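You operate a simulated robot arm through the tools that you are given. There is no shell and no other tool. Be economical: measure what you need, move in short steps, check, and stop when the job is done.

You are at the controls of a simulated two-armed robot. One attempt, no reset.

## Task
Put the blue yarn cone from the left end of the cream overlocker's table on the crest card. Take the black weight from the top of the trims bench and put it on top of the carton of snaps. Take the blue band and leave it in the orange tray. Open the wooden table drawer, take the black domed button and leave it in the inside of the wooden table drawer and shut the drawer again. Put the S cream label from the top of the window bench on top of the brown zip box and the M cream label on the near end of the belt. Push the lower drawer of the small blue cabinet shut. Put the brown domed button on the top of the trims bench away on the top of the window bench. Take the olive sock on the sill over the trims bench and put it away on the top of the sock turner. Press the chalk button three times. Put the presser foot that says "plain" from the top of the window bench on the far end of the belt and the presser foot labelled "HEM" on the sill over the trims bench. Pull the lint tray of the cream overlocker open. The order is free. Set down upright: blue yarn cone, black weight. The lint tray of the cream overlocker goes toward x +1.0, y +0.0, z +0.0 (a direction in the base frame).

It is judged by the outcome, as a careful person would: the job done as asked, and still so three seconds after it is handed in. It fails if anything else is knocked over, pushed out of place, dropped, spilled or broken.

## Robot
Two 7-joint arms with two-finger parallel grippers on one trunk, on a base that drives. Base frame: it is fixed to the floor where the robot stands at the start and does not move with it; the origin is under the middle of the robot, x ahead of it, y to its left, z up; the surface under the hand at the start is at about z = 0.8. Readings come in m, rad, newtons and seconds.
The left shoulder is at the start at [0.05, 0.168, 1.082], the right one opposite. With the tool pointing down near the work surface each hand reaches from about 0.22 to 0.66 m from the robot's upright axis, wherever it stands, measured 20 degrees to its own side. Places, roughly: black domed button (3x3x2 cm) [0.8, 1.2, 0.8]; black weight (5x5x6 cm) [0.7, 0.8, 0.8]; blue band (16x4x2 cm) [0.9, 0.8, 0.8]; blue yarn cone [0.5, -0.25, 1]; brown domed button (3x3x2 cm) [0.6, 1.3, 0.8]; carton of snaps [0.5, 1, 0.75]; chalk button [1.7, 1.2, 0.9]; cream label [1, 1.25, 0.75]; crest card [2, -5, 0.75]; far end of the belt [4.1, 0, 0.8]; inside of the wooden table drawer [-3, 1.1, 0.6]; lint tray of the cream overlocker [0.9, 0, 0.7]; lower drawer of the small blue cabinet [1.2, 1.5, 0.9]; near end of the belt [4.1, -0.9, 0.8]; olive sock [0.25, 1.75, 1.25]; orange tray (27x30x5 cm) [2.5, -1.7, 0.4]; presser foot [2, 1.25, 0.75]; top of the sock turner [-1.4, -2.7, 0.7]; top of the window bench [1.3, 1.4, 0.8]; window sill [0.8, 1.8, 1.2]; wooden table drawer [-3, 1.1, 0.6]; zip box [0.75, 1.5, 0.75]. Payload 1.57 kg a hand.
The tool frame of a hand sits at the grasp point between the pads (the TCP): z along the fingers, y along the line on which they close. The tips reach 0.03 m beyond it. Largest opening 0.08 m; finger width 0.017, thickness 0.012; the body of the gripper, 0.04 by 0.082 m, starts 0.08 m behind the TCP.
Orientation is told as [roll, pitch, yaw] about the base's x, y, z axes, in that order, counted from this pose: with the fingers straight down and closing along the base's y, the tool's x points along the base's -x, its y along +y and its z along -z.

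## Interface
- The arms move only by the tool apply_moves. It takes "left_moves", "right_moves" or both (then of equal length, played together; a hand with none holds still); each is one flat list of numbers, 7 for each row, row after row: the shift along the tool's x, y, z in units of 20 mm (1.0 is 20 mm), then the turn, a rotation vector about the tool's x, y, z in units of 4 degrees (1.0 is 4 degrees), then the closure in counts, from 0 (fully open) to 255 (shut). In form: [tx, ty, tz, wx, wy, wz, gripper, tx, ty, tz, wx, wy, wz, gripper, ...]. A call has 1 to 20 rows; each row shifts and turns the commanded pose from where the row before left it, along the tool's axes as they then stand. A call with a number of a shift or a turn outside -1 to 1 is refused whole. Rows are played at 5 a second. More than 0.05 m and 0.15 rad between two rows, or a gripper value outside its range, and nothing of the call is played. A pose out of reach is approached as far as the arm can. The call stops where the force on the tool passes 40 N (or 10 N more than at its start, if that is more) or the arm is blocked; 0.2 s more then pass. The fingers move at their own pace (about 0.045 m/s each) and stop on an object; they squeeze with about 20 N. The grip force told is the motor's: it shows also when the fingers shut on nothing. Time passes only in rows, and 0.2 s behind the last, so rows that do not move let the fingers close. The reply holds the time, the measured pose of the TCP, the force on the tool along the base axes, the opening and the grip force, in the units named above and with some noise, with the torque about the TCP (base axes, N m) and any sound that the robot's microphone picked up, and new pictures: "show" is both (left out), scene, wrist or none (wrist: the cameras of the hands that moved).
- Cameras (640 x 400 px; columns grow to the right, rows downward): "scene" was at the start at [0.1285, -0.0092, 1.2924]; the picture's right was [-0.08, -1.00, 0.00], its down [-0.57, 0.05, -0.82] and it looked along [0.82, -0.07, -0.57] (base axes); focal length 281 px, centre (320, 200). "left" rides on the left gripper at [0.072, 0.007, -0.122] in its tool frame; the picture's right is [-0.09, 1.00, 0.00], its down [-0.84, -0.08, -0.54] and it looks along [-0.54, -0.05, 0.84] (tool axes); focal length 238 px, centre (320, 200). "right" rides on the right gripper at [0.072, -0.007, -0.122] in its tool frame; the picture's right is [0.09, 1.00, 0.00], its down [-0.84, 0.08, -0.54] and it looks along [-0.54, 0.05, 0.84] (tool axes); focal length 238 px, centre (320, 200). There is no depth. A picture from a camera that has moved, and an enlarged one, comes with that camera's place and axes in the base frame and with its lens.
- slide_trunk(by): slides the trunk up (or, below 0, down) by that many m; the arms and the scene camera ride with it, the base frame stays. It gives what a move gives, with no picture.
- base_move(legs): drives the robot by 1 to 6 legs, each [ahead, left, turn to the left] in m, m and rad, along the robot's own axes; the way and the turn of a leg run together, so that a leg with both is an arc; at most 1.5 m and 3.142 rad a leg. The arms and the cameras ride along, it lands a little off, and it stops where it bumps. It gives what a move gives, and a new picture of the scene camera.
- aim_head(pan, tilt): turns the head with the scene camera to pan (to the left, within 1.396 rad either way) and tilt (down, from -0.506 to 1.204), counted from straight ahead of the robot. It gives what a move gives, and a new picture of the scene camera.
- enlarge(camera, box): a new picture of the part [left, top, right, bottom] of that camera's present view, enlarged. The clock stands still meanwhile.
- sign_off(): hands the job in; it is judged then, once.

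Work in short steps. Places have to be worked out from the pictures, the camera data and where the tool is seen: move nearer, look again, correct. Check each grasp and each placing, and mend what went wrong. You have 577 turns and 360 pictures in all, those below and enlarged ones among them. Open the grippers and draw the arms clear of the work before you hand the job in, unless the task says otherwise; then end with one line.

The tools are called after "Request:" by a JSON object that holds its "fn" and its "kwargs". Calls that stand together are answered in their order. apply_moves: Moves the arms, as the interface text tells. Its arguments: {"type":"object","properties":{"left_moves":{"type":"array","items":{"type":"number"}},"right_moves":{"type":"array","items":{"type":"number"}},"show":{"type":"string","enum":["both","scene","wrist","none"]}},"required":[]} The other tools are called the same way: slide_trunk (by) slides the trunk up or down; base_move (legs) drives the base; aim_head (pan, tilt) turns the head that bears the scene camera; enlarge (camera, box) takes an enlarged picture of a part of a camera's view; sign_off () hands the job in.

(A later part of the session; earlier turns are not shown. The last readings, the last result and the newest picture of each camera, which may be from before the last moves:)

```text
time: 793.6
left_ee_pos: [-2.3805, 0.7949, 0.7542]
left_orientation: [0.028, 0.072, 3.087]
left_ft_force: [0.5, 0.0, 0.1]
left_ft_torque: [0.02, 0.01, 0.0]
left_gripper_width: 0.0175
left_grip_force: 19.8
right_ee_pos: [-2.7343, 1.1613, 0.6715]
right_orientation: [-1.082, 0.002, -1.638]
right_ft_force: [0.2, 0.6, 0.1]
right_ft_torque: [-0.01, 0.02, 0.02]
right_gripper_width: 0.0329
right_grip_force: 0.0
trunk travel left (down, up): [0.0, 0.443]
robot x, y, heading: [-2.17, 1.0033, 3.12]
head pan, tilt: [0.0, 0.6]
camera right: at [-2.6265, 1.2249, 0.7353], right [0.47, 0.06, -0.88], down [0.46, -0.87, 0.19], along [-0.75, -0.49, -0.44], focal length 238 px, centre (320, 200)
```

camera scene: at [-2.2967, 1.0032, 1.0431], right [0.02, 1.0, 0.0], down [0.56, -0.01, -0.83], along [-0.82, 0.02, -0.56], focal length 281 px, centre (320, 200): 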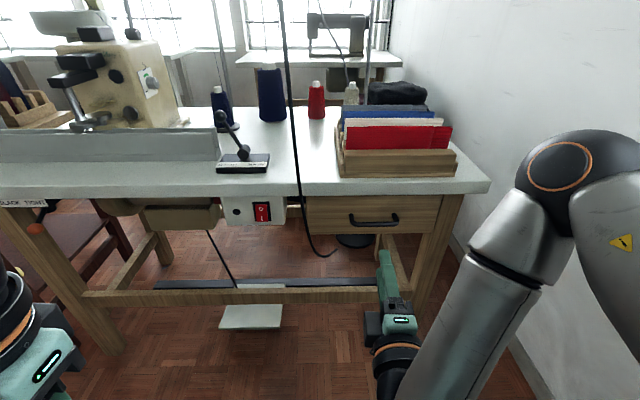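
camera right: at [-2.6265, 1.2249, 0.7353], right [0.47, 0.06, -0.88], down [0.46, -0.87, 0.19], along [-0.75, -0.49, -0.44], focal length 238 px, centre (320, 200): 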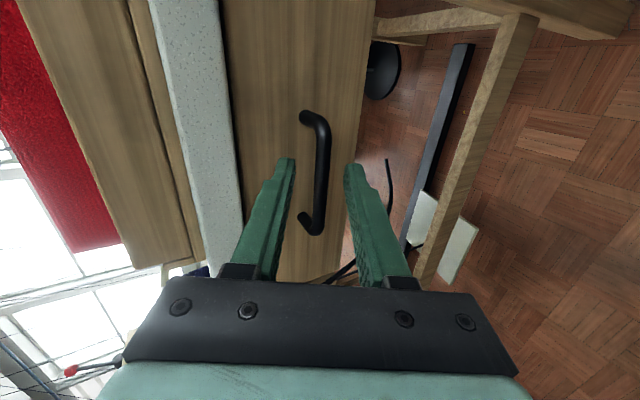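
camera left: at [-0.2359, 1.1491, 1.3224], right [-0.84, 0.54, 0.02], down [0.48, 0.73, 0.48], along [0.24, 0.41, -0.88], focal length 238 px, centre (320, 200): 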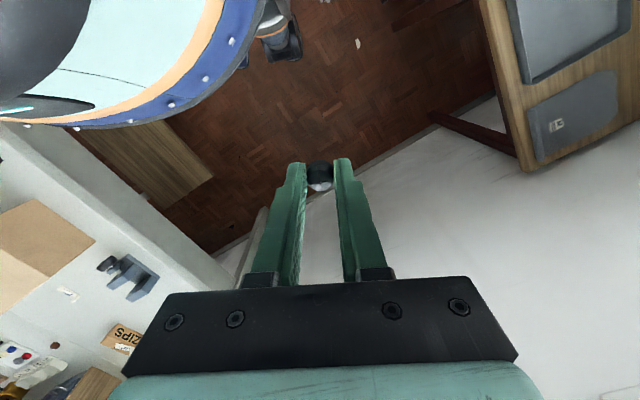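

Bar is centred between the fingers. Advance ~42 mm and close.

Request:
{"fn": "apply_moves", "kwargs": {"right_moves": [-0.1, 0, 0.8, 0, 0, 0, 150, -0.1, 0, 0.7, 0, 0, 0, 150, 0, 0, 0.6, 0, 0, 0, 150, 0, 0, 0, 0, 0, 0, 255, 0, 0, 0, 0, 0, 0, 255, 0, 0, 0, 0, 0, 0, 255], "show": "wrist"}}

```text
time: 795.0
left_ee_pos: [-2.3813, 0.7953, 0.7537]
left_orientation: [0.03, 0.072, 3.088]
left_ft_force: [0.7, 0.4, -0.1]
left_ft_torque: [-0.05, -0.02, -0.01]
left_gripper_width: 0.0175
left_grip_force: 20.7
right_ee_pos: [-2.7708, 1.1594, 0.6502]
right_orientation: [-1.073, 0.001, -1.634]
right_ft_force: [8.7, -0.8, -11.4]
right_ft_torque: [0.36, -0.19, 0.3]
right_gripper_width: 0.012
right_grip_force: 28.5
trunk travel left (down, up): [0.0, 0.443]
robot x, y, heading: [-2.1714, 1.0043, 3.116]
head pan, tilt: [0.0, 0.6]
camera right: at [-2.662, 1.2232, 0.7149], right [0.48, 0.06, -0.88], down [0.46, -0.87, 0.19], along [-0.75, -0.49, -0.45], focal length 238 px, centre (320, 200)
```

right: 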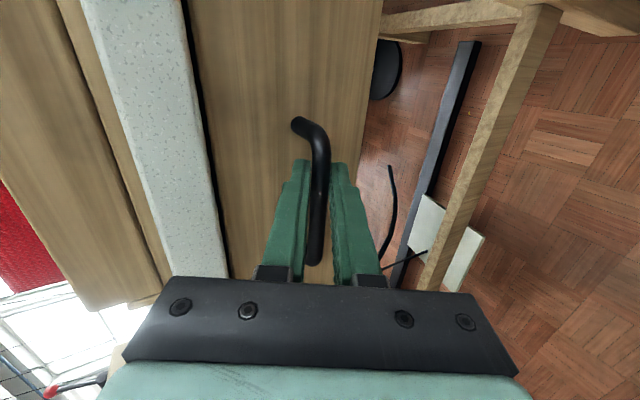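

Handle gripped. Pull the drawer open by driving back slowly.

Request:
{"fn": "base_move", "kwargs": {"legs": [[-0.08, 0, 0]]}}

Request:
{"fn": "base_move", "kwargs": {"legs": [[-0.08, 0, 0]]}}

```text
time: 796.0
left_ee_pos: [-2.302, 0.793, 0.7543]
left_orientation: [0.029, 0.072, 3.088]
left_ft_force: [0.2, -0.7, -0.5]
left_ft_torque: [0.0, -0.02, 0.03]
left_gripper_width: 0.0175
left_grip_force: 20.1
right_ee_pos: [-2.6915, 1.1599, 0.6506]
right_orientation: [-1.076, 0.001, -1.639]
right_ft_force: [-0.1, 3.0, -20.3]
right_ft_torque: [0.36, -0.23, 0.42]
right_gripper_width: 0.0117
right_grip_force: 29.7
trunk travel left (down, up): [0.0, 0.443]
robot x, y, heading: [-2.0879, 1.0011, 3.117]
head pan, tilt: [0.0, 0.6]
camera scene: at [-2.218, 1.0021, 1.0428], right [0.02, 1.0, 0.0], down [0.57, -0.01, -0.82], along [-0.82, 0.02, -0.57], focal length 281 px, centre (320, 200)
```

scene: 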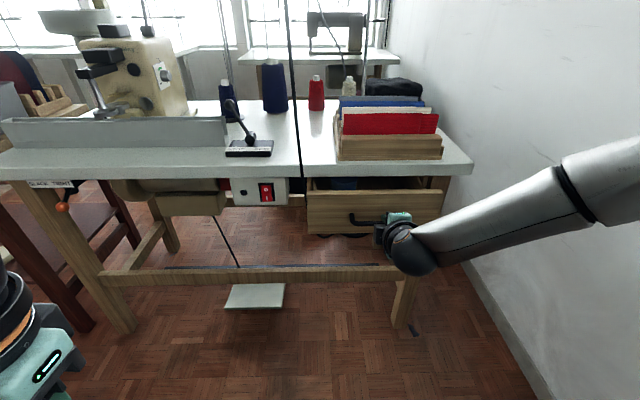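

```text
time: 797.1
left_ee_pos: [-2.2546, 0.7915, 0.753]
left_orientation: [0.029, 0.07, 3.087]
left_ft_force: [0.4, -0.4, 0.3]
left_ft_torque: [0.0, -0.01, -0.01]
left_gripper_width: 0.0178
left_grip_force: 19.8
right_ee_pos: [-2.6443, 1.1605, 0.6504]
right_orientation: [-1.074, 0.006, -1.641]
right_ft_force: [-1.1, 0.4, 3.1]
right_ft_torque: [0.48, 0.09, 0.27]
right_gripper_width: 0.0119
right_grip_force: 29.1
trunk travel left (down, up): [0.0, 0.443]
robot x, y, heading: [-2.0408, 0.9991, 3.119]
head pan, tilt: [0.0, 0.6]
stopped in leg 1: the robot was blocked; the commanded pose is now the measured one
camera scene: at [-2.1713, 1.0004, 1.043], right [0.02, 1.0, 0.0], down [0.56, -0.01, -0.83], along [-0.83, 0.02, -0.56], focal length 281 px, centre (320, 200)
```

scene: 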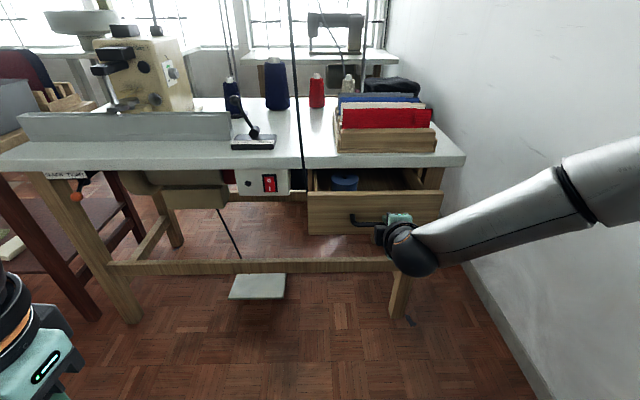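

Drawer is open ~13 cm (at its stop). Release the handle and withdraw the right hand, then raise the trunk.

Request:
{"fn": "apply_moves", "kwargs": {"right_moves": [0, 0, 0, 0, 0, 0, 150, 0, 0, 0, 0, 0, 0, 140, 0, 0, -1, 0, 0, 0, 140, 0, 0, -1, 0, 0, 0, 140, 0, 0, -1, 0, 0, 0, 140, 0, 0, -0.5, 1, 0, 0, 140, 0, 0, 0, 1, 0, 0, 140, 0, 0, 0, 1, 0, 0, 140, 0, 0, 0, 1, 0, 0, 140, 0, 0, 0, 1, 0, 0, 140, 0, 0, 0, 1, 0, 0, 140, 0, 0, 0, 1, 0, 0, 140], "show": "none"}}

Request:
{"fn": "slide_trunk", "kwargs": {"by": 0.25}}

Request:
{"fn": "apply_moves", "kwargs": {"right_moves": [0, -1, 0, -0.962, 0.962, 0.962, 0, 0, -1, 0, -0.962, 0.962, 0.962, 0, 0, -1, 0, -0.962, 0.962, 0.962, 0, 0, 0, 0, -0.962, 0.962, 0.962, 0, 0, 0, 0, -0.962, 0.962, 0.962, 0, 0, 0, 0, -0.962, 0.962, 0.962, 0, 0, 0, 0, -0.962, 0.962, 0.962, 0, 0, 0, 0, -0.962, 0.962, 0.962, 0, 0, 0, 0, -0.962, 0.962, 0.962, 0, 0, 0, 0, -0.962, 0.962, 0.962, 0, 0, 0, 0, -0.962, 0.962, 0.962, 0, 0, 0, 0, -0.962, 0.962, 0.962, 0, 0, 0, 0, -0.962, 0.962, 0.962, 0, 0, 0, 0, -0.962, 0.962, 0.962, 0, 0, 0, 0, -0.962, 0.962, 0.962, 0, 0, 0, 0, -0.962, 0.962, 0.962, 0, 0, 0, 0, -0.962, 0.962, 0.962, 0, 0, 0, 0, -0.962, 0.962, 0.962, 0], "show": "scene"}}

```text
time: 799.7
left_ee_pos: [-2.2546, 0.7917, 0.7542]
left_orientation: [0.03, 0.07, 3.087]
left_ft_force: [0.4, -0.2, 0.8]
left_ft_torque: [-0.02, 0.02, 0.02]
left_gripper_width: 0.0176
left_grip_force: 19.7
right_ee_pos: [-2.5763, 1.1085, 0.7092]
right_orientation: [-1.557, 0.005, -1.644]
right_ft_force: [-0.1, -0.1, 0.3]
right_ft_torque: [-0.01, 0.02, 0.0]
right_gripper_width: 0.0361
right_grip_force: 0.1
right hand out of reach, approached as far as the arm can: row 9, 10, 11, 12
trunk travel left (down, up): [0.0, 0.443]
robot x, y, heading: [-2.0433, 1.0005, 3.119]
head pan, tilt: [0.0, 0.6]
```

```text
time: 802.2
left_ee_pos: [-2.2552, 0.7919, 1.0046]
left_orientation: [0.029, 0.069, 3.087]
left_ft_force: [-0.3, 0.3, -0.4]
left_ft_torque: [-0.02, -0.01, -0.04]
left_gripper_width: 0.0179
left_grip_force: 20.0
right_ee_pos: [-2.5755, 1.1084, 0.9608]
right_orientation: [-1.557, 0.005, -1.646]
right_ft_force: [-0.4, -0.7, -0.2]
right_ft_torque: [0.02, 0.02, 0.01]
right_gripper_width: 0.0362
right_grip_force: 0.0
trunk travel left (down, up): [-0.25, 0.193]
robot x, y, heading: [-2.0479, 1.0035, 3.121]
head pan, tilt: [0.0, 0.6]
```

```text
time: 806.0
left_ee_pos: [-2.2555, 0.7925, 1.0045]
left_orientation: [0.03, 0.071, 3.089]
left_ft_force: [-0.6, 0.4, -0.6]
left_ft_torque: [0.02, 0.0, 0.01]
left_gripper_width: 0.0174
left_grip_force: 19.8
right_ee_pos: [-2.5792, 1.1125, 1.0196]
right_orientation: [-0.003, 0.014, 3.066]
right_ft_force: [0.6, 0.3, -0.1]
right_ft_torque: [-0.01, 0.02, -0.01]
right_gripper_width: 0.08
right_grip_force: 0.0
trunk travel left (down, up): [-0.25, 0.193]
robot x, y, heading: [-2.04, 1.0, 3.123]
head pan, tilt: [0.0, 0.6]
camera scene: at [-2.1716, 1.0006, 1.2931], right [0.02, 1.0, 0.0], down [0.56, -0.01, -0.82], along [-0.82, 0.02, -0.57], focal length 281 px, centre (320, 200)
```

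scene: 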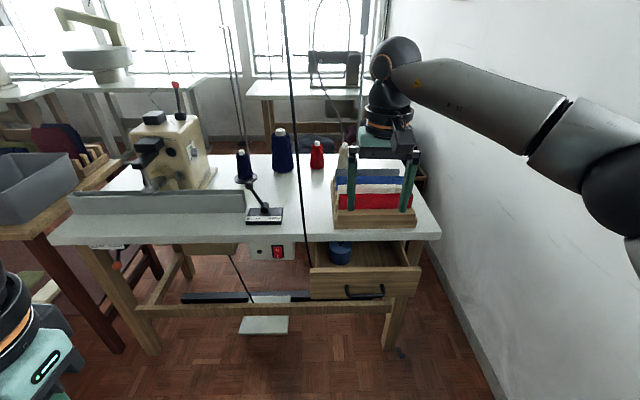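

The robot itself was blocked from behind, so the drawer may open further. I'll hook the front panel from inside with the closed right fingers and pull. First move over the gap and look.

Request:
{"fn": "base_move", "kwargs": {"legs": [[0.1, 0, 0]]}}

Request:
{"fn": "apply_moves", "kwargs": {"right_moves": [0, -0.5, 1, 0, 0, 0, 255, 0, -0.5, 1, 0, 0, 0, 255, 0, -0.3, 1, 0, 0, 0, 255, 0, 0, 1, 0, 0, 0, 255, 0, 0, 1, 0, 0, 0, 255, 0, 0, 0.5, 0, 0, 0, 255], "show": "wrist"}}

```text
time: 807.2
left_ee_pos: [-2.3527, 0.7939, 1.0044]
left_orientation: [0.03, 0.07, 3.088]
left_ft_force: [-0.7, 0.7, -0.1]
left_ft_torque: [0.01, 0.0, 0.03]
left_gripper_width: 0.0176
left_grip_force: 19.9
right_ee_pos: [-2.6794, 1.1113, 1.02]
right_orientation: [-0.006, 0.016, 3.068]
right_ft_force: [-1.0, 0.2, -0.2]
right_ft_torque: [-0.02, 0.0, -0.05]
right_gripper_width: 0.0799
right_grip_force: 0.1
trunk travel left (down, up): [-0.25, 0.193]
robot x, y, heading: [-2.1432, 1.0011, 3.116]
head pan, tilt: [0.0, 0.6]
camera scene: at [-2.2706, 1.0024, 1.293], right [0.02, 1.0, 0.0], down [0.57, -0.01, -0.82], along [-0.82, 0.02, -0.57], focal length 281 px, centre (320, 200)
```

scene: 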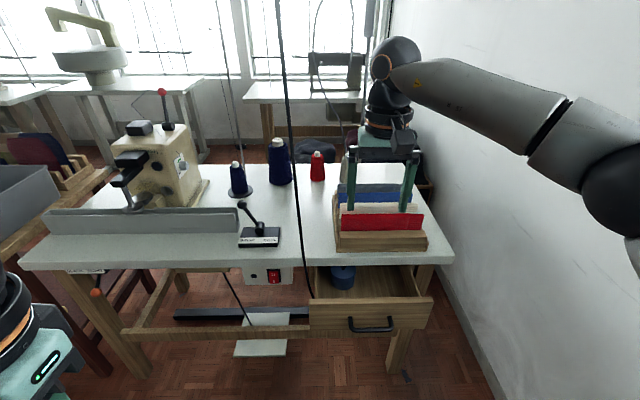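

```text
time: 808.6
left_ee_pos: [-2.3538, 0.7933, 1.0044]
left_orientation: [0.03, 0.071, 3.089]
left_ft_force: [0.2, 0.2, 0.1]
left_ft_torque: [-0.02, 0.03, 0.01]
left_gripper_width: 0.0178
left_grip_force: 19.8
right_ee_pos: [-2.6759, 1.1399, 0.9094]
right_orientation: [-0.006, 0.014, 3.069]
right_ft_force: [0.1, 0.3, -0.2]
right_ft_torque: [0.05, 0.01, -0.02]
right_gripper_width: 0.0
right_grip_force: 20.0
trunk travel left (down, up): [-0.25, 0.193]
robot x, y, heading: [-2.141, 1.0025, 3.124]
head pan, tilt: [0.0, 0.6]
camera right: at [-2.6045, 1.1391, 1.0325], right [0.02, -1.0, 0.0], down [-0.85, -0.02, 0.53], along [-0.53, -0.01, -0.85], focal length 238 px, centre (320, 200)
```

right: 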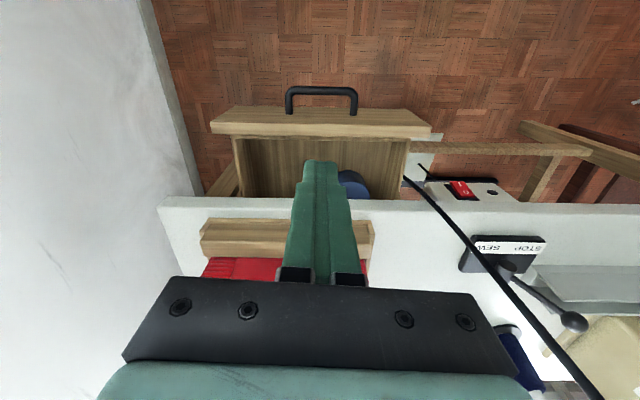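

The opening is ~7 cm wide (x -2.768…-2.70): enough for the button. Retract the right hand and reorient the base so the left hand reaches (-2.73,1.17).

Request:
{"fn": "apply_moves", "kwargs": {"right_moves": [0, 0, -1, 0, 0, 0, 255, 0, 0, -1, 0, 0, 0, 255, 1, 0, -1, 0, 0, 0, 255, 1, 0, -1, 0, 0, 0, 255, 1, 0, -1, 0, 0, 0, 255, 1, 0, 0, 0, 0, 0, 255, 1, 0, 0, 0, 0, 0, 255, 1, 0, 0, 0, 0, 0, 255], "show": "none"}}

Request:
{"fn": "base_move", "kwargs": {"legs": [[0, 0, -0.52], [0.09, 0.01, 0]]}}

```text
time: 810.4
left_ee_pos: [-2.353, 0.7939, 1.0038]
left_orientation: [0.031, 0.071, 3.092]
left_ft_force: [0.3, 0.0, -0.5]
left_ft_torque: [-0.02, 0.0, -0.02]
left_gripper_width: 0.0176
left_grip_force: 20.1
right_ee_pos: [-2.5559, 1.1306, 1.0122]
right_orientation: [-0.006, 0.015, 3.069]
right_ft_force: [-0.2, 0.4, -0.9]
right_ft_torque: [-0.05, -0.03, 0.0]
right_gripper_width: 0.0001
right_grip_force: 20.3
trunk travel left (down, up): [-0.25, 0.193]
robot x, y, heading: [-2.1417, 1.0029, 3.12]
head pan, tilt: [0.0, 0.6]
```

```text
time: 813.0
left_ee_pos: [-2.511, 0.9646, 1.0048]
left_orientation: [0.029, 0.069, 2.565]
left_ft_force: [0.7, -0.4, -0.3]
left_ft_torque: [-0.04, 0.02, 0.05]
left_gripper_width: 0.0178
left_grip_force: 20.2
right_ee_pos: [-2.52, 1.3587, 1.0112]
right_orientation: [-0.005, 0.015, 2.543]
right_ft_force: [-0.7, 0.3, -0.3]
right_ft_torque: [-0.03, 0.0, -0.03]
right_gripper_width: 0.0002
right_grip_force: 19.4
trunk travel left (down, up): [-0.25, 0.193]
robot x, y, heading: [-2.2236, 1.0397, 2.598]
head pan, tilt: [0.0, 0.6]
camera scene: at [-2.3343, 1.1041, 1.293], right [0.52, 0.86, 0.0], down [0.48, -0.29, -0.82], along [-0.71, 0.43, -0.57], focal length 281 px, centre (320, 200)
```

scene: 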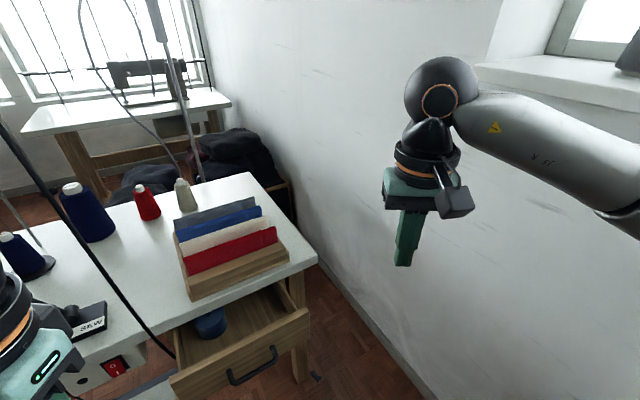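

Bring the left hand over the drawer, going +y first to stay clear of the cable.

Request:
{"fn": "apply_moves", "kwargs": {"left_moves": [-0.59, -0.9, 0, 0, 0, 0, 255, -0.59, -0.9, 0, 0, 0, 0, 255, -0.59, -0.9, 0, 0, 0, 0, 255, -0.59, -0.9, 0, 0, 0, 0, 255, -0.59, -0.9, 0, 0, 0, 0, 255, -0.59, -0.9, 0, 0, 0, 0, 255, -0.59, -0.9, 0.5, 0, 0, 0, 255, -0.98, 0.34, 0.5, 0, 0, 0, 255, -0.98, 0.34, 0.5, 0, 0, 0, 255, -0.98, 0.34, 0.5, 0, 0, 0, 255, -0.98, 0.34, 0.5, 0, 0, 0, 255, -0.98, 0.34, 0.5, 0, 0, 0, 255, -0.98, 0.34, 0.5, 0, 0, 0, 255, -0.98, 0.34, 0.5, 0, 0, 0, 255, -0.98, 0.34, 0, 0, 0, 0, 255], "show": "both"}}

```text
time: 816.2
left_ee_pos: [-2.6693, 1.1502, 0.9051]
left_orientation: [0.029, 0.07, 2.566]
left_ft_force: [-0.9, 0.3, 0.6]
left_ft_torque: [-0.01, 0.02, 0.01]
left_gripper_width: 0.0176
left_grip_force: 19.6
right_ee_pos: [-2.5195, 1.3578, 1.0109]
right_orientation: [-0.006, 0.016, 2.543]
right_ft_force: [0.2, 0.4, 0.3]
right_ft_torque: [0.02, 0.03, 0.0]
right_gripper_width: 0.0
right_grip_force: 19.7
trunk travel left (down, up): [-0.25, 0.193]
robot x, y, heading: [-2.2219, 1.0379, 2.597]
head pan, tilt: [0.0, 0.6]
camera scene: at [-2.3338, 1.1039, 1.2931], right [0.52, 0.86, 0.0], down [0.48, -0.29, -0.83], along [-0.71, 0.43, -0.56], focal length 281 px, centre (320, 200)
camera left: at [-2.6175, 1.1129, 1.033], right [-0.62, -0.78, 0.02], down [-0.68, 0.55, 0.48], along [-0.39, 0.28, -0.88], focal length 238 px, centre (320, 200)
```

scene: 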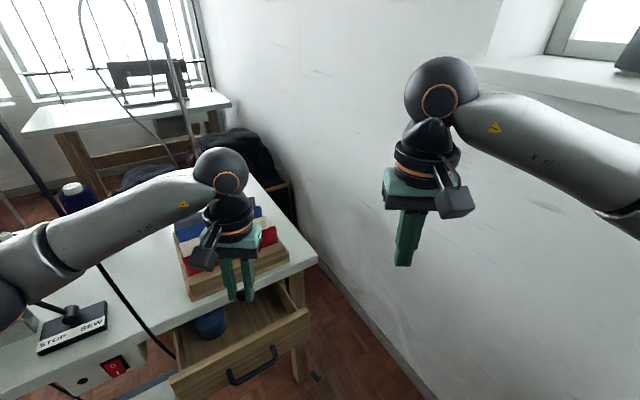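
left: 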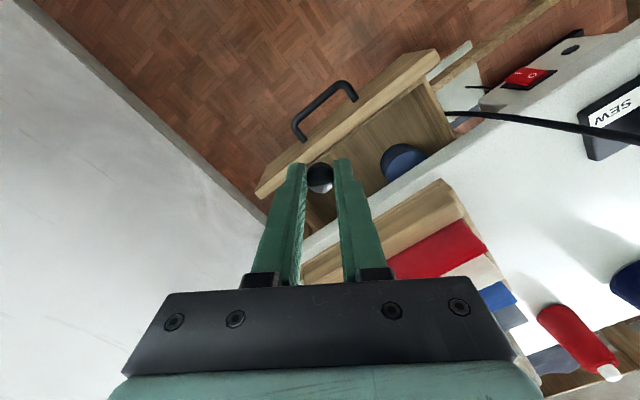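

Request:
{"fn": "apply_moves", "kwargs": {"left_moves": [-0.8, 0.2, 0, 0, 0, -1, 255, -0.8, 0.2, 0, 0, 0, -1, 255, -0.7, 0.2, 0.3, 0, 0, -1, 255, 0, 0, 0.7, 0, 0, -1, 255, 0, 0, 1, 0, 0, -1, 255, 0, 0, 1, 0, 0, -1, 255, 0, 0, 1, 0, 0, 0, 255], "show": "wrist"}}

```text
time: 817.8
left_ee_pos: [-2.7102, 1.1568, 0.8214]
left_orientation: [0.057, 0.052, 2.986]
left_ft_force: [0.5, -0.8, 0.3]
left_ft_torque: [0.01, -0.01, 0.03]
left_gripper_width: 0.0174
left_grip_force: 19.9
right_ee_pos: [-2.5202, 1.3572, 1.0112]
right_orientation: [-0.004, 0.014, 2.545]
right_ft_force: [-0.3, 0.0, 0.1]
right_ft_torque: [0.03, -0.02, 0.04]
right_gripper_width: 0.0
right_grip_force: 19.7
trunk travel left (down, up): [-0.25, 0.193]
robot x, y, heading: [-2.2258, 1.0416, 2.598]
head pan, tilt: [0.0, 0.6]
camera left: at [-2.6463, 1.1471, 0.9488], right [-0.25, -0.97, 0.05], down [-0.84, 0.24, 0.49], along [-0.49, 0.08, -0.87], focal length 238 px, centre (320, 200)
```

left: 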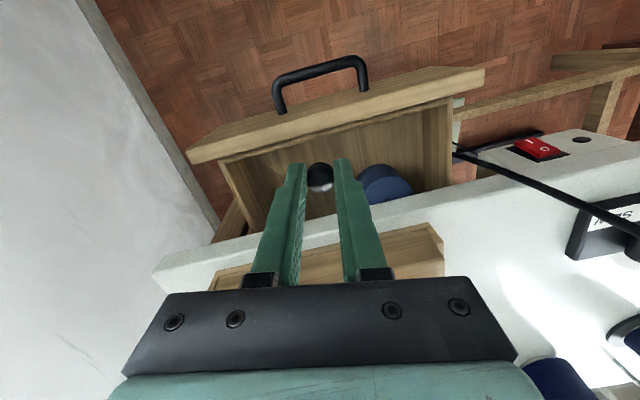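

Shift 2 cm away from the blue pot and descend into the drawer.

Request:
{"fn": "apply_moves", "kwargs": {"left_moves": [-0.3, -0.5, 0, 0, 0, 0, 255, -0.3, -0.5, 0, 0, 0, 0, 255, 0, 0, 1, 0, 0, 0, 255, 0, 0, 1, 0, 0, 0, 255, 0, 0, 1, 0, 0, 0, 255, 0, 0, 1, 0, 0, 0, 255, 0, 0, 1, 0, 0, 0, 255], "show": "both"}}

```text
time: 819.4
left_ee_pos: [-2.7207, 1.1706, 0.7331]
left_orientation: [0.051, 0.039, 2.991]
left_ft_force: [-0.7, -7.6, 17.8]
left_ft_torque: [0.06, -0.11, -0.07]
left_gripper_width: 0.0171
left_grip_force: 19.8
right_ee_pos: [-2.52, 1.3562, 1.0106]
right_orientation: [-0.005, 0.016, 2.546]
right_ft_force: [-1.0, -0.2, -0.4]
right_ft_torque: [-0.02, -0.05, -0.03]
right_gripper_width: 0.0
right_grip_force: 20.7
trunk travel left (down, up): [-0.25, 0.193]
robot x, y, heading: [-2.2249, 1.0414, 2.598]
head pan, tilt: [0.0, 0.6]
stopped in row 7 (left hand): the force on the tool passed its limit at 42 N (the readings are from after the stop); the commanded pose is now the measured one
camera scene: at [-2.3335, 1.1031, 1.2934], right [0.52, 0.86, 0.0], down [0.48, -0.29, -0.83], along [-0.71, 0.43, -0.56], focal length 281 px, centre (320, 200)
camera left: at [-2.6545, 1.1614, 0.8587], right [-0.24, -0.97, 0.05], down [-0.83, 0.23, 0.5], along [-0.5, 0.08, -0.86], focal length 238 px, centre (320, 200)
```

scene: 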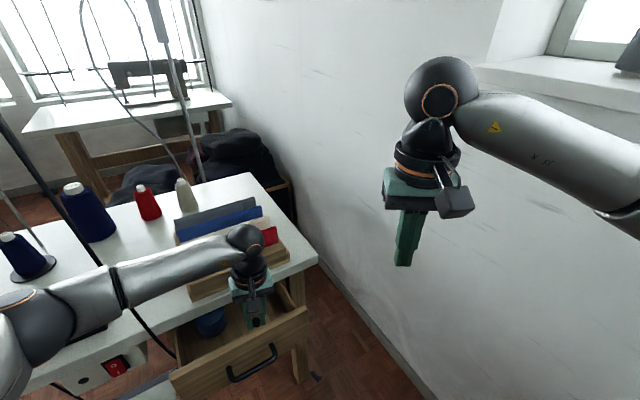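
left: 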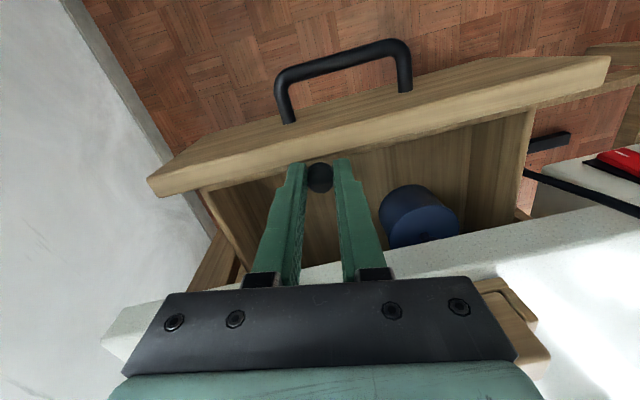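

Touched the front panel's top edge; raise, shift 25 mm toward the table and retry.

Request:
{"fn": "apply_moves", "kwargs": {"left_moves": [0, 0, -1, 0, 0, 0, 255, 0, 0, -0.5, 0, 0, 0, 255, -0.7, 0.1, 0, 0, 0, 0, 255, -0.7, 0.1, 0, 0, 0, 0, 255], "show": "wrist"}}

```text
time: 820.4
left_ee_pos: [-2.748, 1.1746, 0.7589]
left_orientation: [0.05, 0.042, 2.987]
left_ft_force: [-0.5, -0.4, 1.1]
left_ft_torque: [-0.02, 0.03, -0.01]
left_gripper_width: 0.0175
left_grip_force: 20.5
right_ee_pos: [-2.5194, 1.3574, 1.0118]
right_orientation: [-0.005, 0.015, 2.545]
right_ft_force: [-0.2, 0.9, -0.1]
right_ft_torque: [-0.03, 0.01, -0.01]
right_gripper_width: 0.0
right_grip_force: 20.1
trunk travel left (down, up): [-0.25, 0.193]
robot x, y, heading: [-2.2274, 1.0388, 2.595]
head pan, tilt: [0.0, 0.6]
camera left: at [-2.6824, 1.1634, 0.8849], right [-0.24, -0.97, 0.05], down [-0.83, 0.23, 0.5], along [-0.5, 0.08, -0.86], focal length 238 px, centre (320, 200)
```

left: 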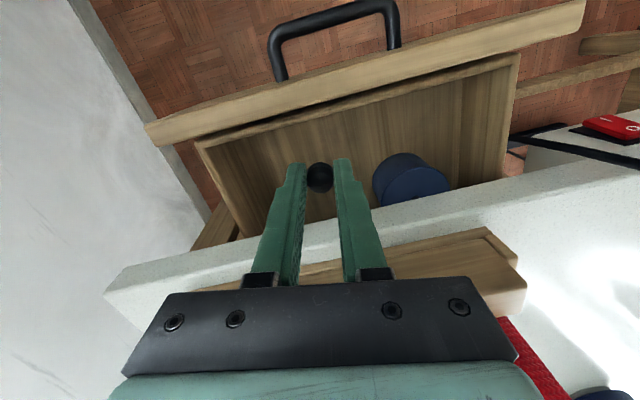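

Now clear over the interior. Descend slowly.

Request:
{"fn": "apply_moves", "kwargs": {"left_moves": [0.1, 0, 0.7, 0, 0, 0, 255, 0, 0, 0.7, 0, 0, 0, 255, 0, 0, 0.7, 0, 0, 0, 255], "show": "wrist"}}

```text
time: 821.2
left_ee_pos: [-2.7443, 1.1716, 0.7161]
left_orientation: [0.051, 0.04, 2.988]
left_ft_force: [-0.5, -0.1, -0.3]
left_ft_torque: [-0.02, 0.02, -0.02]
left_gripper_width: 0.0175
left_grip_force: 19.5
right_ee_pos: [-2.5197, 1.3575, 1.0103]
right_orientation: [-0.007, 0.014, 2.547]
right_ft_force: [0.6, 0.2, 0.2]
right_ft_torque: [0.01, -0.02, 0.0]
right_gripper_width: 0.0
right_grip_force: 20.3
trunk travel left (down, up): [-0.25, 0.193]
robot x, y, heading: [-2.2292, 1.0358, 2.6]
head pan, tilt: [0.0, 0.6]
camera left: at [-2.678, 1.1611, 0.8431], right [-0.25, -0.97, 0.05], down [-0.83, 0.24, 0.5], along [-0.5, 0.09, -0.86], focal length 238 px, centre (320, 200)
```

left: 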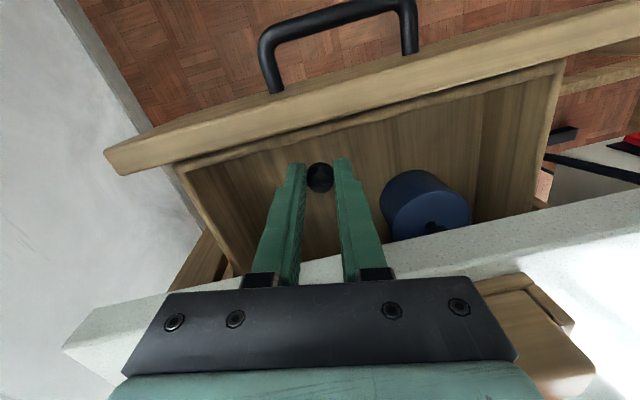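

Request:
{"fn": "apply_moves", "kwargs": {"left_moves": [0, 0, 0.5, 0, 0, 0, 255, 0, 0, 0.5, 0, 0, 0, 255, 0, 0, 0.4, 0, 0, 0, 255], "show": "none"}}

```text
time: 822.0
left_ee_pos: [-2.7439, 1.1691, 0.688]
left_orientation: [0.051, 0.042, 2.987]
left_ft_force: [-0.8, -0.5, 0.6]
left_ft_torque: [0.02, 0.01, 0.02]
left_gripper_width: 0.0176
left_grip_force: 20.3
right_ee_pos: [-2.5197, 1.3569, 1.0125]
right_orientation: [-0.005, 0.013, 2.546]
right_ft_force: [0.2, -0.1, 0.3]
right_ft_torque: [-0.03, -0.01, -0.01]
right_gripper_width: 0.0
right_grip_force: 19.8
trunk travel left (down, up): [-0.25, 0.193]
robot x, y, heading: [-2.2202, 1.0369, 2.597]
head pan, tilt: [0.0, 0.6]
```

Request:
{"fn": "apply_moves", "kwargs": {"left_moves": [0, 0, 0.3, 0, 0, 0, 255, 0, 0, 0.3, 0, 0, 0, 255, 0, 0, 0.2, 0, 0, 0, 255], "show": "wrist"}}

```text
time: 822.8
left_ee_pos: [-2.7431, 1.1701, 0.6719]
left_orientation: [0.049, 0.042, 2.989]
left_ft_force: [-0.3, -0.2, -0.1]
left_ft_torque: [-0.01, -0.02, -0.04]
left_gripper_width: 0.0175
left_grip_force: 19.5
right_ee_pos: [-2.5195, 1.357, 1.0118]
right_orientation: [-0.005, 0.015, 2.546]
right_ft_force: [-0.8, -0.2, -0.4]
right_ft_torque: [0.01, 0.02, 0.03]
right_gripper_width: 0.0
right_grip_force: 20.0
trunk travel left (down, up): [-0.25, 0.193]
robot x, y, heading: [-2.2209, 1.0376, 2.598]
head pan, tilt: [0.0, 0.6]
camera left: at [-2.6771, 1.1589, 0.7987], right [-0.25, -0.97, 0.05], down [-0.83, 0.24, 0.5], along [-0.5, 0.08, -0.86], focal length 238 px, centre (320, 200)
```

left: 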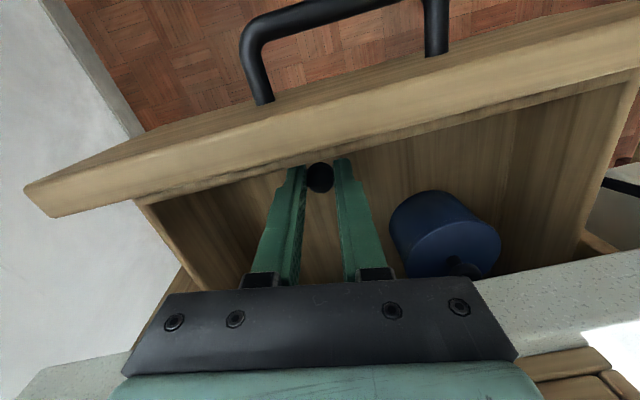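

Tips are near the drawer floor. Release gently (partial opening) and rise.

Request:
{"fn": "apply_moves", "kwargs": {"left_moves": [0, 0, 0.2, 0, 0, 0, 255, 0, 0, 0, 0, 0, 0, 170, 0, 0, 0, 0, 0, 0, 140, 0, 0, 0, 0, 0, 0, 140, 0, 0, -1, 0, 0, 0, 140, 0, 0, -1, 0, 0, 0, 140, 0, 0, -1, 0, 0, 0, 140, 0, 0, -1, 0, 0, 0, 140, 0, 0, -1, 0, 0, 0, 140, 0, 0, -1, 0, 0, 0, 140, 0, 0, -1, 0, 0, 0, 140], "show": "wrist"}}

```text
time: 825.2
left_ee_pos: [-2.7473, 1.1772, 0.8094]
left_orientation: [0.051, 0.044, 2.987]
left_ft_force: [-0.4, 0.0, -0.2]
left_ft_torque: [0.0, 0.04, -0.02]
left_gripper_width: 0.036
left_grip_force: 0.1
right_ee_pos: [-2.5183, 1.3563, 1.0122]
right_orientation: [-0.005, 0.014, 2.547]
right_ft_force: [0.3, 0.8, -0.3]
right_ft_torque: [0.03, -0.01, -0.02]
right_gripper_width: 0.0
right_grip_force: 19.9
trunk travel left (down, up): [-0.25, 0.193]
robot x, y, heading: [-2.2259, 1.0366, 2.599]
head pan, tilt: [0.0, 0.6]
camera left: at [-2.682, 1.1663, 0.9356], right [-0.24, -0.97, 0.05], down [-0.83, 0.23, 0.5], along [-0.5, 0.08, -0.86], focal length 238 px, centre (320, 200)
```

left: 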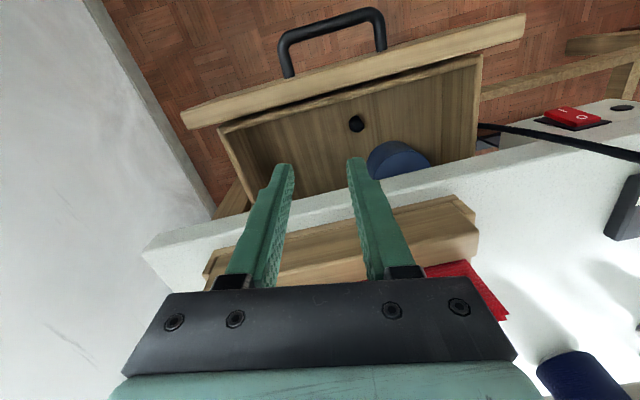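

Black button lies in the drawer. Raise and retract the left hand clear of the cable.

Request:
{"fn": "apply_moves", "kwargs": {"left_moves": [0, 0, -1, 0, 0, 0, 140, 1, 0, -1, 0, 0, 0, 140, 1, 0, -1, 0, 0, 0, 140, 1, 0, -1, 0, 0, 0, 140, 1, 0, -1, 0, 0, 0, 140, 1, 0, -1, 0, 0, 0, 140, 1, 0, -1, 0, 0, 0, 140, 1, 0, -1, 0, 0, 0, 140, 1, 0, 0, 0, 0, 0, 0, 1, 0, 0, 0, 0, 0, 0, 1, 0, 0, 0, 0, 0, 0, 1, 0, 0, 0, 0, 0, 0], "show": "none"}}

Request:
{"fn": "base_move", "kwargs": {"legs": [[-0.07, 0, 0], [0, 0, 0.52]]}}

```text
time: 827.8
left_ee_pos: [-2.5374, 1.151, 0.9776]
left_orientation: [0.049, 0.042, 2.989]
left_ft_force: [-0.6, 0.0, 0.0]
left_ft_torque: [0.05, 0.01, 0.0]
left_gripper_width: 0.0799
left_grip_force: 0.1
right_ee_pos: [-2.5201, 1.3578, 1.0115]
right_orientation: [-0.004, 0.014, 2.547]
right_ft_force: [0.4, 0.2, -0.1]
right_ft_torque: [0.01, -0.01, 0.03]
right_gripper_width: 0.0
right_grip_force: 19.7
trunk travel left (down, up): [-0.25, 0.193]
robot x, y, heading: [-2.2227, 1.0404, 2.595]
head pan, tilt: [0.0, 0.6]
```

```text
time: 830.3
left_ee_pos: [-2.4905, 0.9466, 0.9787]
left_orientation: [0.051, 0.043, -2.777]
left_ft_force: [0.5, -0.1, 0.5]
left_ft_torque: [0.0, 0.02, 0.0]
left_gripper_width: 0.0799
left_grip_force: 0.0
right_ee_pos: [-2.5784, 1.1317, 1.0117]
right_orientation: [-0.006, 0.013, 3.066]
right_ft_force: [0.0, 0.1, -0.1]
right_ft_torque: [-0.03, -0.02, -0.01]
right_gripper_width: 0.0001
right_grip_force: 19.9
trunk travel left (down, up): [-0.25, 0.193]
robot x, y, heading: [-2.1647, 0.9999, 3.118]
head pan, tilt: [0.0, 0.6]
camera scene: at [-2.292, 1.004, 1.2931], right [0.02, 1.0, 0.0], down [0.56, -0.01, -0.83], along [-0.82, 0.02, -0.56], focal length 281 px, centre (320, 200)
```

scene: 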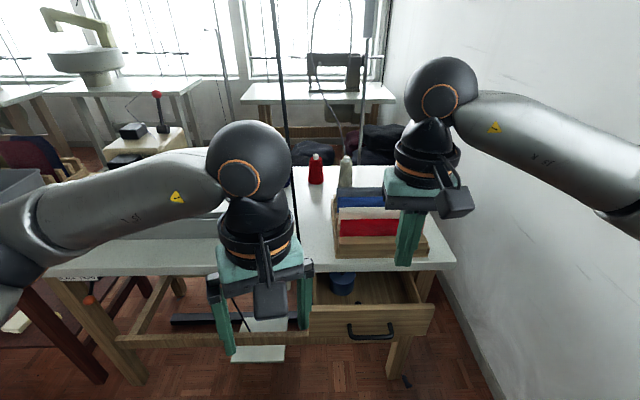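

Retract the left hand; tilt the right hand 48° forward with closed fingers.

Request:
{"fn": "apply_moves", "kwargs": {"left_moves": [1, 0, 0, 0, 0, 0, 0, 1, 0, 0, 0, 0, 0, 0, 1, 0, 0, 0, 0, 0, 0, 1, 0, 0, 0, 0, 0, 0, 1, 0, 0, 0, 0, 0, 0, 0, 0, 0, 0, 0, 0, 0, 0, 0, 0, 0, 0, 0, 0, 0, 0, 0, 0, 0, 0, 0, 0, 0, 0, 0, 0, 0, 0, 0, 0, 0, 0, 0, 0, 0, 0, 0, 0, 0, 0, 0, 0, 0, 0, 0, 0, 0, 0, 0, 0, 0, 0, 0, 0, 0, 0, 0, 0, 0, 0, 0, 0, 0], "right_moves": [1, 0, 0.5, 0, 0, 0, 255, 1, 0, 0.5, 0, -1, 0, 255, 1, 0, 0.5, 0, -1, 0, 255, 1, 0, 0, 0, -1, 0, 255, 0, 0, 0, 0, -1, 0, 255, 0, 0, 0, 0, -1, 0, 255, 0, 0, 0, 0, -1, 0, 255, 0, 0, 0, 0, -1, 0, 255, 0, 0, 0, 0, -1, 0, 255, 0, 0, 0, 0, -1, 0, 255, 0, 0, 0, 0, -1, 0, 255, 0, 0, 0, 0, -1, 0, 255, 0, 0, 0, 0, -1, 0, 255, 0, 0, 0, 0, 0, 0, 255], "show": "none"}}

```text
time: 833.3
left_ee_pos: [-2.3987, 0.981, 0.9828]
left_orientation: [0.05, 0.042, -2.779]
left_ft_force: [-0.2, -0.3, 0.4]
left_ft_torque: [-0.04, 0.04, -0.02]
left_gripper_width: 0.0803
left_grip_force: 0.1
right_ee_pos: [-2.5208, 1.1075, 0.9885]
right_orientation: [-0.007, -0.823, 3.07]
right_ft_force: [0.1, -0.4, -1.0]
right_ft_torque: [0.01, -0.01, 0.0]
right_gripper_width: 0.0
right_grip_force: 19.7
right hand out of reach, approached as far as the arm can: row 11, 12, 13
trunk travel left (down, up): [-0.25, 0.193]
robot x, y, heading: [-2.1638, 1.0043, 3.116]
head pan, tilt: [0.0, 0.6]
```

Request:
{"fn": "apply_moves", "kwargs": {"left_moves": [0, 1, 0, 0, 0, 0, 0, 0, 1, 0, 0, 0, 0, 0, 0, 1, 0, 0, 0, 0, 0, 0, 1, 0, 0, 0, 0, 0, 0, 1, 0, 0, 0, 0, 0, 0, 0, 0, 0, 0, 0, 0, 0, 0, 0, 0, 0, 0, 0, 0, 0, 0, 0, 0, 0, 0, 0, 0, 0, 0, 0, 0, 0, 0, 0, 0, 0, 0, 0, 0, 0, 0, 0, 0, 0, 0, 0, 0, 0, 0, 0, 0, 0, 0, 0, 0, 0, 0, 0, 0, 0], "right_moves": [0.575, -0.15, 0.93, 0, 0, 0, 255, 0.575, -0.15, 0.93, 0, 0, 0, 255, 0.575, -0.15, 0.93, 0, 0, 0, 255, 0.575, -0.15, 0.93, 0, 0, 0, 255, 0.575, -0.15, 0.93, 0, 0, 0, 255, 0.575, -0.15, 0.93, 0, 0, 0, 255, 0.575, -0.15, 0.93, 0, 0, 0, 255, 0.575, -0.15, 0.93, 0, 0, 0, 255, 0.575, -0.15, 0.93, 0, 0, 0, 255, 0.575, -0.15, 0.93, 0, 0, 0, 255, 0.575, -0.15, 0.93, 0, 0, 0, 255, 0.575, -0.15, 0.93, 0, 0, 0, 255, 0.575, -0.15, 0.93, 0, 0, 0, 255], "show": "both"}}

```text
time: 834.6
left_ee_pos: [-2.366, 0.8893, 0.9873]
left_orientation: [0.051, 0.043, -2.76]
left_ft_force: [-6.7, -5.0, 0.0]
left_ft_torque: [0.68, -0.94, -0.22]
left_gripper_width: 0.08
left_grip_force: 0.0
right_ee_pos: [-2.5528, 1.1287, 0.8713]
right_orientation: [-0.005, -0.824, 3.068]
right_ft_force: [-0.4, 0.5, -1.3]
right_ft_torque: [0.03, -0.01, -0.01]
right_gripper_width: 0.0001
right_grip_force: 19.6
trunk travel left (down, up): [-0.25, 0.193]
robot x, y, heading: [-2.164, 1.0021, 3.118]
head pan, tilt: [0.0, 0.6]
stopped in row 6 (left hand): the force on the tool passed its limit at 42 N (the readings are from after the stop); the commanded pose is now the measured one
camera scene: at [-2.2919, 1.0042, 1.2931], right [0.02, 1.0, 0.0], down [0.56, -0.01, -0.83], along [-0.82, 0.02, -0.56], focal length 281 px, centre (320, 200)
camera right: at [-2.4147, 1.1223, 0.9012], right [-0.01, -1.0, -0.07], down [-0.18, -0.07, 0.98], along [-0.98, 0.03, -0.17], focal length 238 px, centre (320, 200)
camera left: at [-2.3039, 0.9138, 1.1146], right [0.28, -0.96, 0.05], down [-0.84, -0.22, 0.5], along [-0.47, -0.18, -0.86], focal length 238 px, centre (320, 200)
```

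scene: 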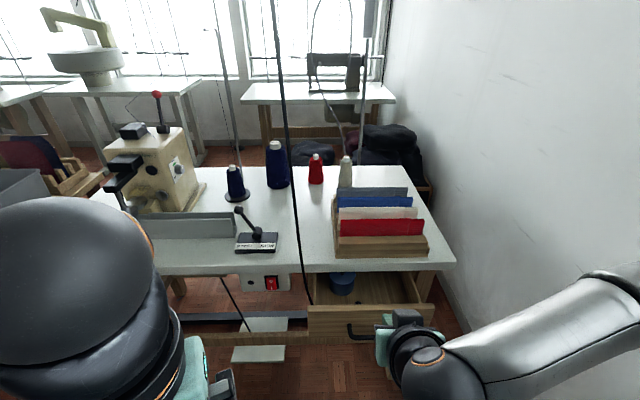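
right: 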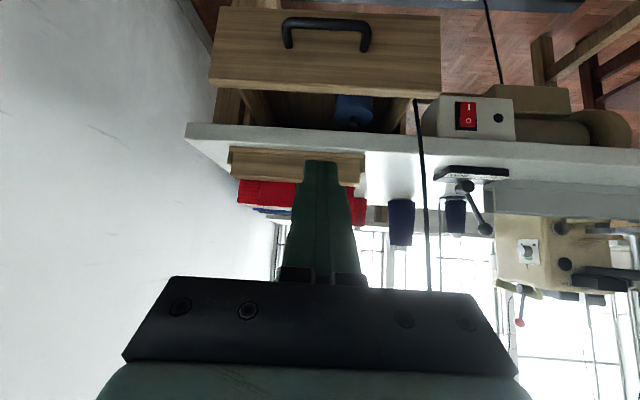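
left: 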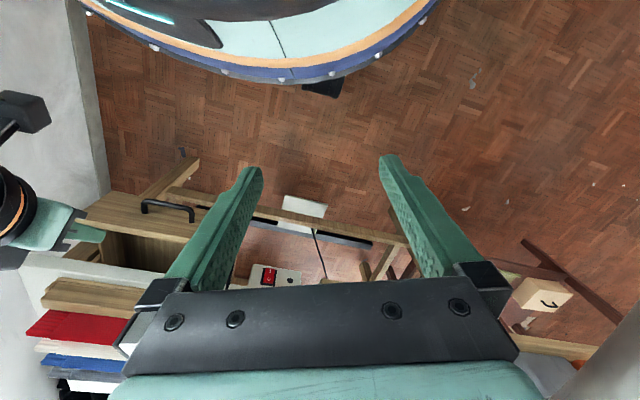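

The left hand brushed the robot's own body; move it a bit forward. Continue lowering the right hand.

Request:
{"fn": "apply_moves", "kwargs": {"left_moves": [-1, 0, 0, 0, 0, 0, 0, -1, 0, 0, 0, 0, 0, 0, 0, 0, 0, 0, 0, 0, 0, 0, 0, 0, 0, 0, 0, 0, 0, 0, 0, 0, 0, 0, 0, 0, 0, 0, 0, 0, 0, 0, 0, 0, 0, 0, 0, 0, 0], "right_moves": [0.575, -0.15, 0.93, 0, 0, 0, 255, 0.575, -0.15, 0.93, 0, 0, 0, 255, 0.575, -0.15, 0.93, 0, 0, 0, 255, 0.575, -0.15, 0.93, 0, 0, 0, 255, 0.575, -0.15, 0.93, 0, 0, 0, 255, 0.575, -0.15, 0.93, 0, 0, 0, 255, 0.575, -0.15, 0.93, 0, 0, 0, 255], "show": "wrist"}}

```text
time: 836.2
left_ee_pos: [-2.4026, 0.8751, 0.9855]
left_orientation: [0.051, 0.043, -2.759]
left_ft_force: [0.3, 0.4, -0.2]
left_ft_torque: [0.0, 0.01, 0.01]
left_gripper_width: 0.0798
left_grip_force: 0.0
right_ee_pos: [-2.5926, 1.1522, 0.7225]
right_orientation: [-0.007, -0.825, 3.068]
right_ft_force: [-0.2, 0.3, 0.1]
right_ft_torque: [0.01, 0.01, 0.01]
right_gripper_width: 0.0
right_grip_force: 20.3
trunk travel left (down, up): [-0.25, 0.193]
robot x, y, heading: [-2.1634, 1.003, 3.117]
head pan, tilt: [0.0, 0.6]
camera right: at [-2.4542, 1.1471, 0.7532], right [-0.01, -1.0, -0.07], down [-0.18, -0.07, 0.98], along [-0.98, 0.03, -0.17], focal length 238 px, centre (320, 200)
camera left: at [-2.34, 0.8994, 1.112], right [0.28, -0.96, 0.05], down [-0.84, -0.22, 0.5], along [-0.47, -0.18, -0.86], focal length 238 px, centre (320, 200)
```

right: 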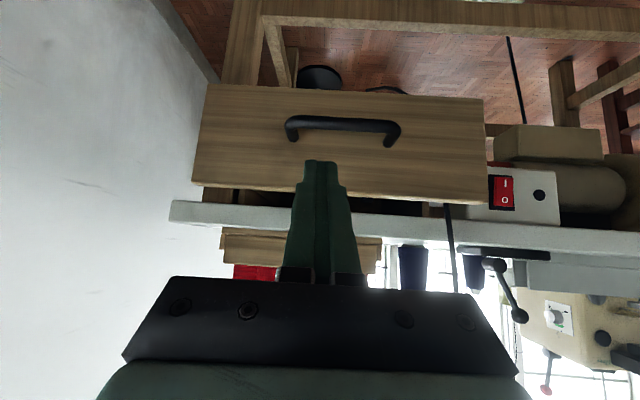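
left: 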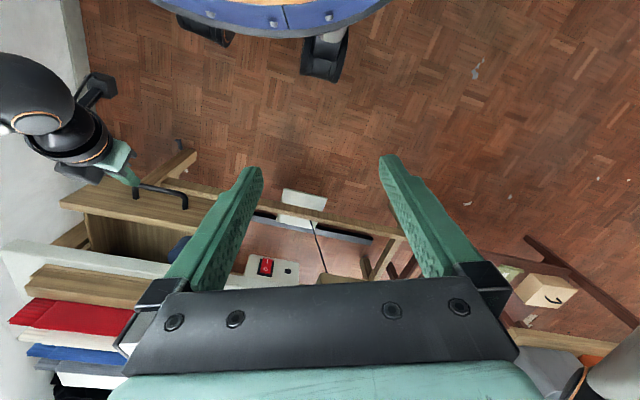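

Tip is aligned between handle and top edge. Push horizontally in stages.

Request:
{"fn": "apply_moves", "kwargs": {"right_moves": [-0.669, 0, 0.743, 0, 0, 0, 255, -0.669, 0, 0.743, 0, 0, 0, 255, -0.669, 0, 0.743, 0, 0, 0, 255, -0.669, 0, 0.743, 0, 0, 0, 255, -0.669, 0, 0.743, 0, 0, 0, 255, -0.669, 0, 0.743, 0, 0, 0, 255, -0.5, 0, 0.557, 0, 0, 0, 255], "show": "wrist"}}

```text
time: 837.9
left_ee_pos: [-2.4022, 0.8749, 0.9859]
left_orientation: [0.049, 0.044, -2.76]
left_ft_force: [0.2, -0.1, -0.8]
left_ft_torque: [0.02, -0.01, 0.04]
left_gripper_width: 0.08
left_grip_force: 0.0
right_ee_pos: [-2.7267, 1.1637, 0.7221]
right_orientation: [-0.006, -0.825, 3.07]
right_ft_force: [0.4, -0.2, 0.3]
right_ft_torque: [0.02, -0.01, -0.02]
right_gripper_width: 0.0
right_grip_force: 19.9
trunk travel left (down, up): [-0.25, 0.193]
robot x, y, heading: [-2.1607, 1.0018, 3.12]
head pan, tilt: [0.0, 0.6]
camera right: at [-2.5881, 1.1575, 0.7521], right [-0.01, -1.0, -0.07], down [-0.18, -0.07, 0.98], along [-0.98, 0.03, -0.18], focal length 238 px, centre (320, 200)
```

right: 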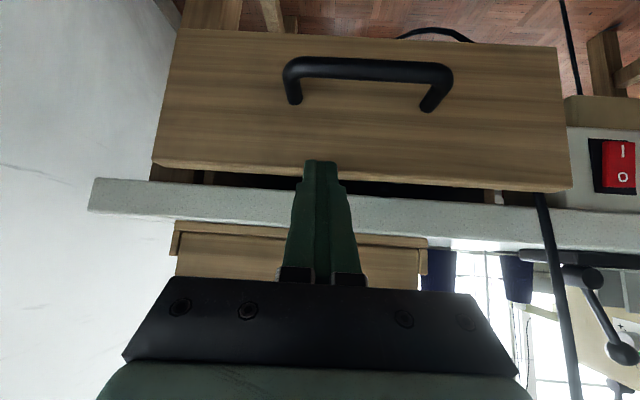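

Request:
{"fn": "apply_moves", "kwargs": {"right_moves": [0.37, 0, 0.33, 0, 0, 0, 255, -0.4, 0, 0.45, 0, 0, 0, 255, -0.4, 0, 0.45, 0, 0, 0, 255], "show": "wrist"}}

```text
time: 838.6
left_ee_pos: [-2.4012, 0.8757, 0.9851]
left_orientation: [0.05, 0.044, -2.759]
left_ft_force: [0.1, 0.0, 0.1]
left_ft_torque: [0.0, -0.03, 0.0]
left_gripper_width: 0.08
left_grip_force: 0.0
right_ee_pos: [-2.7495, 1.1651, 0.7102]
right_orientation: [-0.005, -0.822, 3.069]
right_ft_force: [-0.5, -0.8, 0.0]
right_ft_torque: [0.0, 0.02, -0.01]
right_gripper_width: 0.0002
right_grip_force: 19.9
trunk travel left (down, up): [-0.25, 0.193]
robot x, y, heading: [-2.168, 1.0052, 3.114]
head pan, tilt: [0.0, 0.6]
camera right: at [-2.6118, 1.1595, 0.7412], right [-0.01, -1.0, -0.07], down [-0.18, -0.07, 0.98], along [-0.98, 0.03, -0.18], focal length 238 px, centre (320, 200)
```

right: 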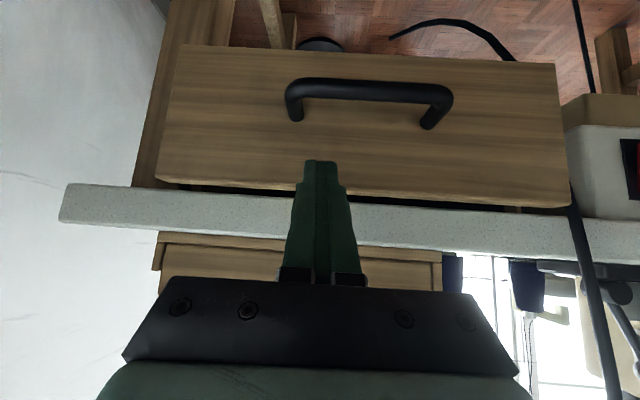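

Drawer moves in. Continue slowly to the stop.

Request:
{"fn": "apply_moves", "kwargs": {"right_moves": [-0.4, 0, 0.45, 0, 0, 0, 255, -0.4, 0, 0.45, 0, 0, 0, 255, -0.3, 0, 0.33, 0, 0, 0, 255], "show": "wrist"}}

```text
time: 839.5
left_ee_pos: [-2.402, 0.876, 0.9856]
left_orientation: [0.05, 0.043, -2.759]
left_ft_force: [0.7, -0.3, -1.1]
left_ft_torque: [0.0, -0.01, 0.01]
left_gripper_width: 0.0798
left_grip_force: 0.2
right_ee_pos: [-2.7839, 1.1671, 0.7131]
right_orientation: [-0.007, -0.824, 3.07]
right_ft_force: [0.6, 0.1, -0.2]
right_ft_torque: [0.01, 0.02, 0.0]
right_gripper_width: 0.0001
right_grip_force: 19.9
trunk travel left (down, up): [-0.25, 0.193]
robot x, y, heading: [-2.1615, 1.0061, 3.115]
head pan, tilt: [0.0, 0.6]
camera right: at [-2.6455, 1.1617, 0.7422], right [-0.01, -1.0, -0.07], down [-0.18, -0.07, 0.98], along [-0.98, 0.03, -0.18], focal length 238 px, centre (320, 200)
```

right: 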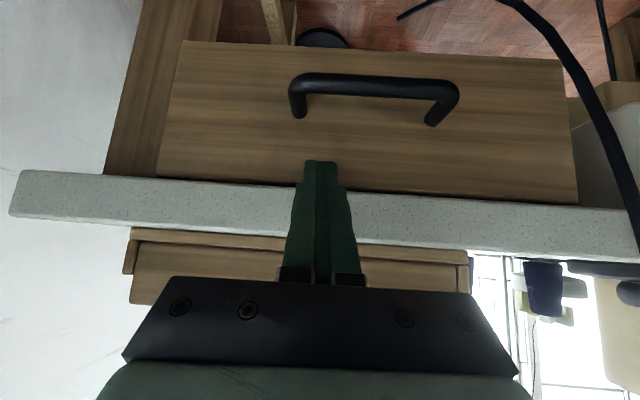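

Request:
{"fn": "apply_moves", "kwargs": {"right_moves": [-0.15, 0, 0.17, 0, 0, 0, 255, -0.15, 0, 0.17, 0, 0, 0, 255, -0.15, 0, 0.17, 0, 0, 0, 255], "show": "none"}}

```text
time: 840.1
left_ee_pos: [-2.4011, 0.8764, 0.9858]
left_orientation: [0.048, 0.042, -2.76]
left_ft_force: [-0.4, 0.6, -0.4]
left_ft_torque: [0.02, 0.02, 0.0]
left_gripper_width: 0.0798
left_grip_force: 0.1
right_ee_pos: [-2.7883, 1.1664, 0.7079]
right_orientation: [-0.006, -0.813, 3.071]
right_ft_force: [11.6, -0.1, 5.1]
right_ft_torque: [0.03, -0.06, -0.03]
right_gripper_width: 0.0
right_grip_force: 20.1
trunk travel left (down, up): [-0.25, 0.193]
robot x, y, heading: [-2.1641, 1.0054, 3.114]
head pan, tilt: [0.0, 0.6]
stopped in row 3 (right hand): the force on the tool passed its limit at 45 N (the readings are from after the stop); the commanded pose is now the measured one
```

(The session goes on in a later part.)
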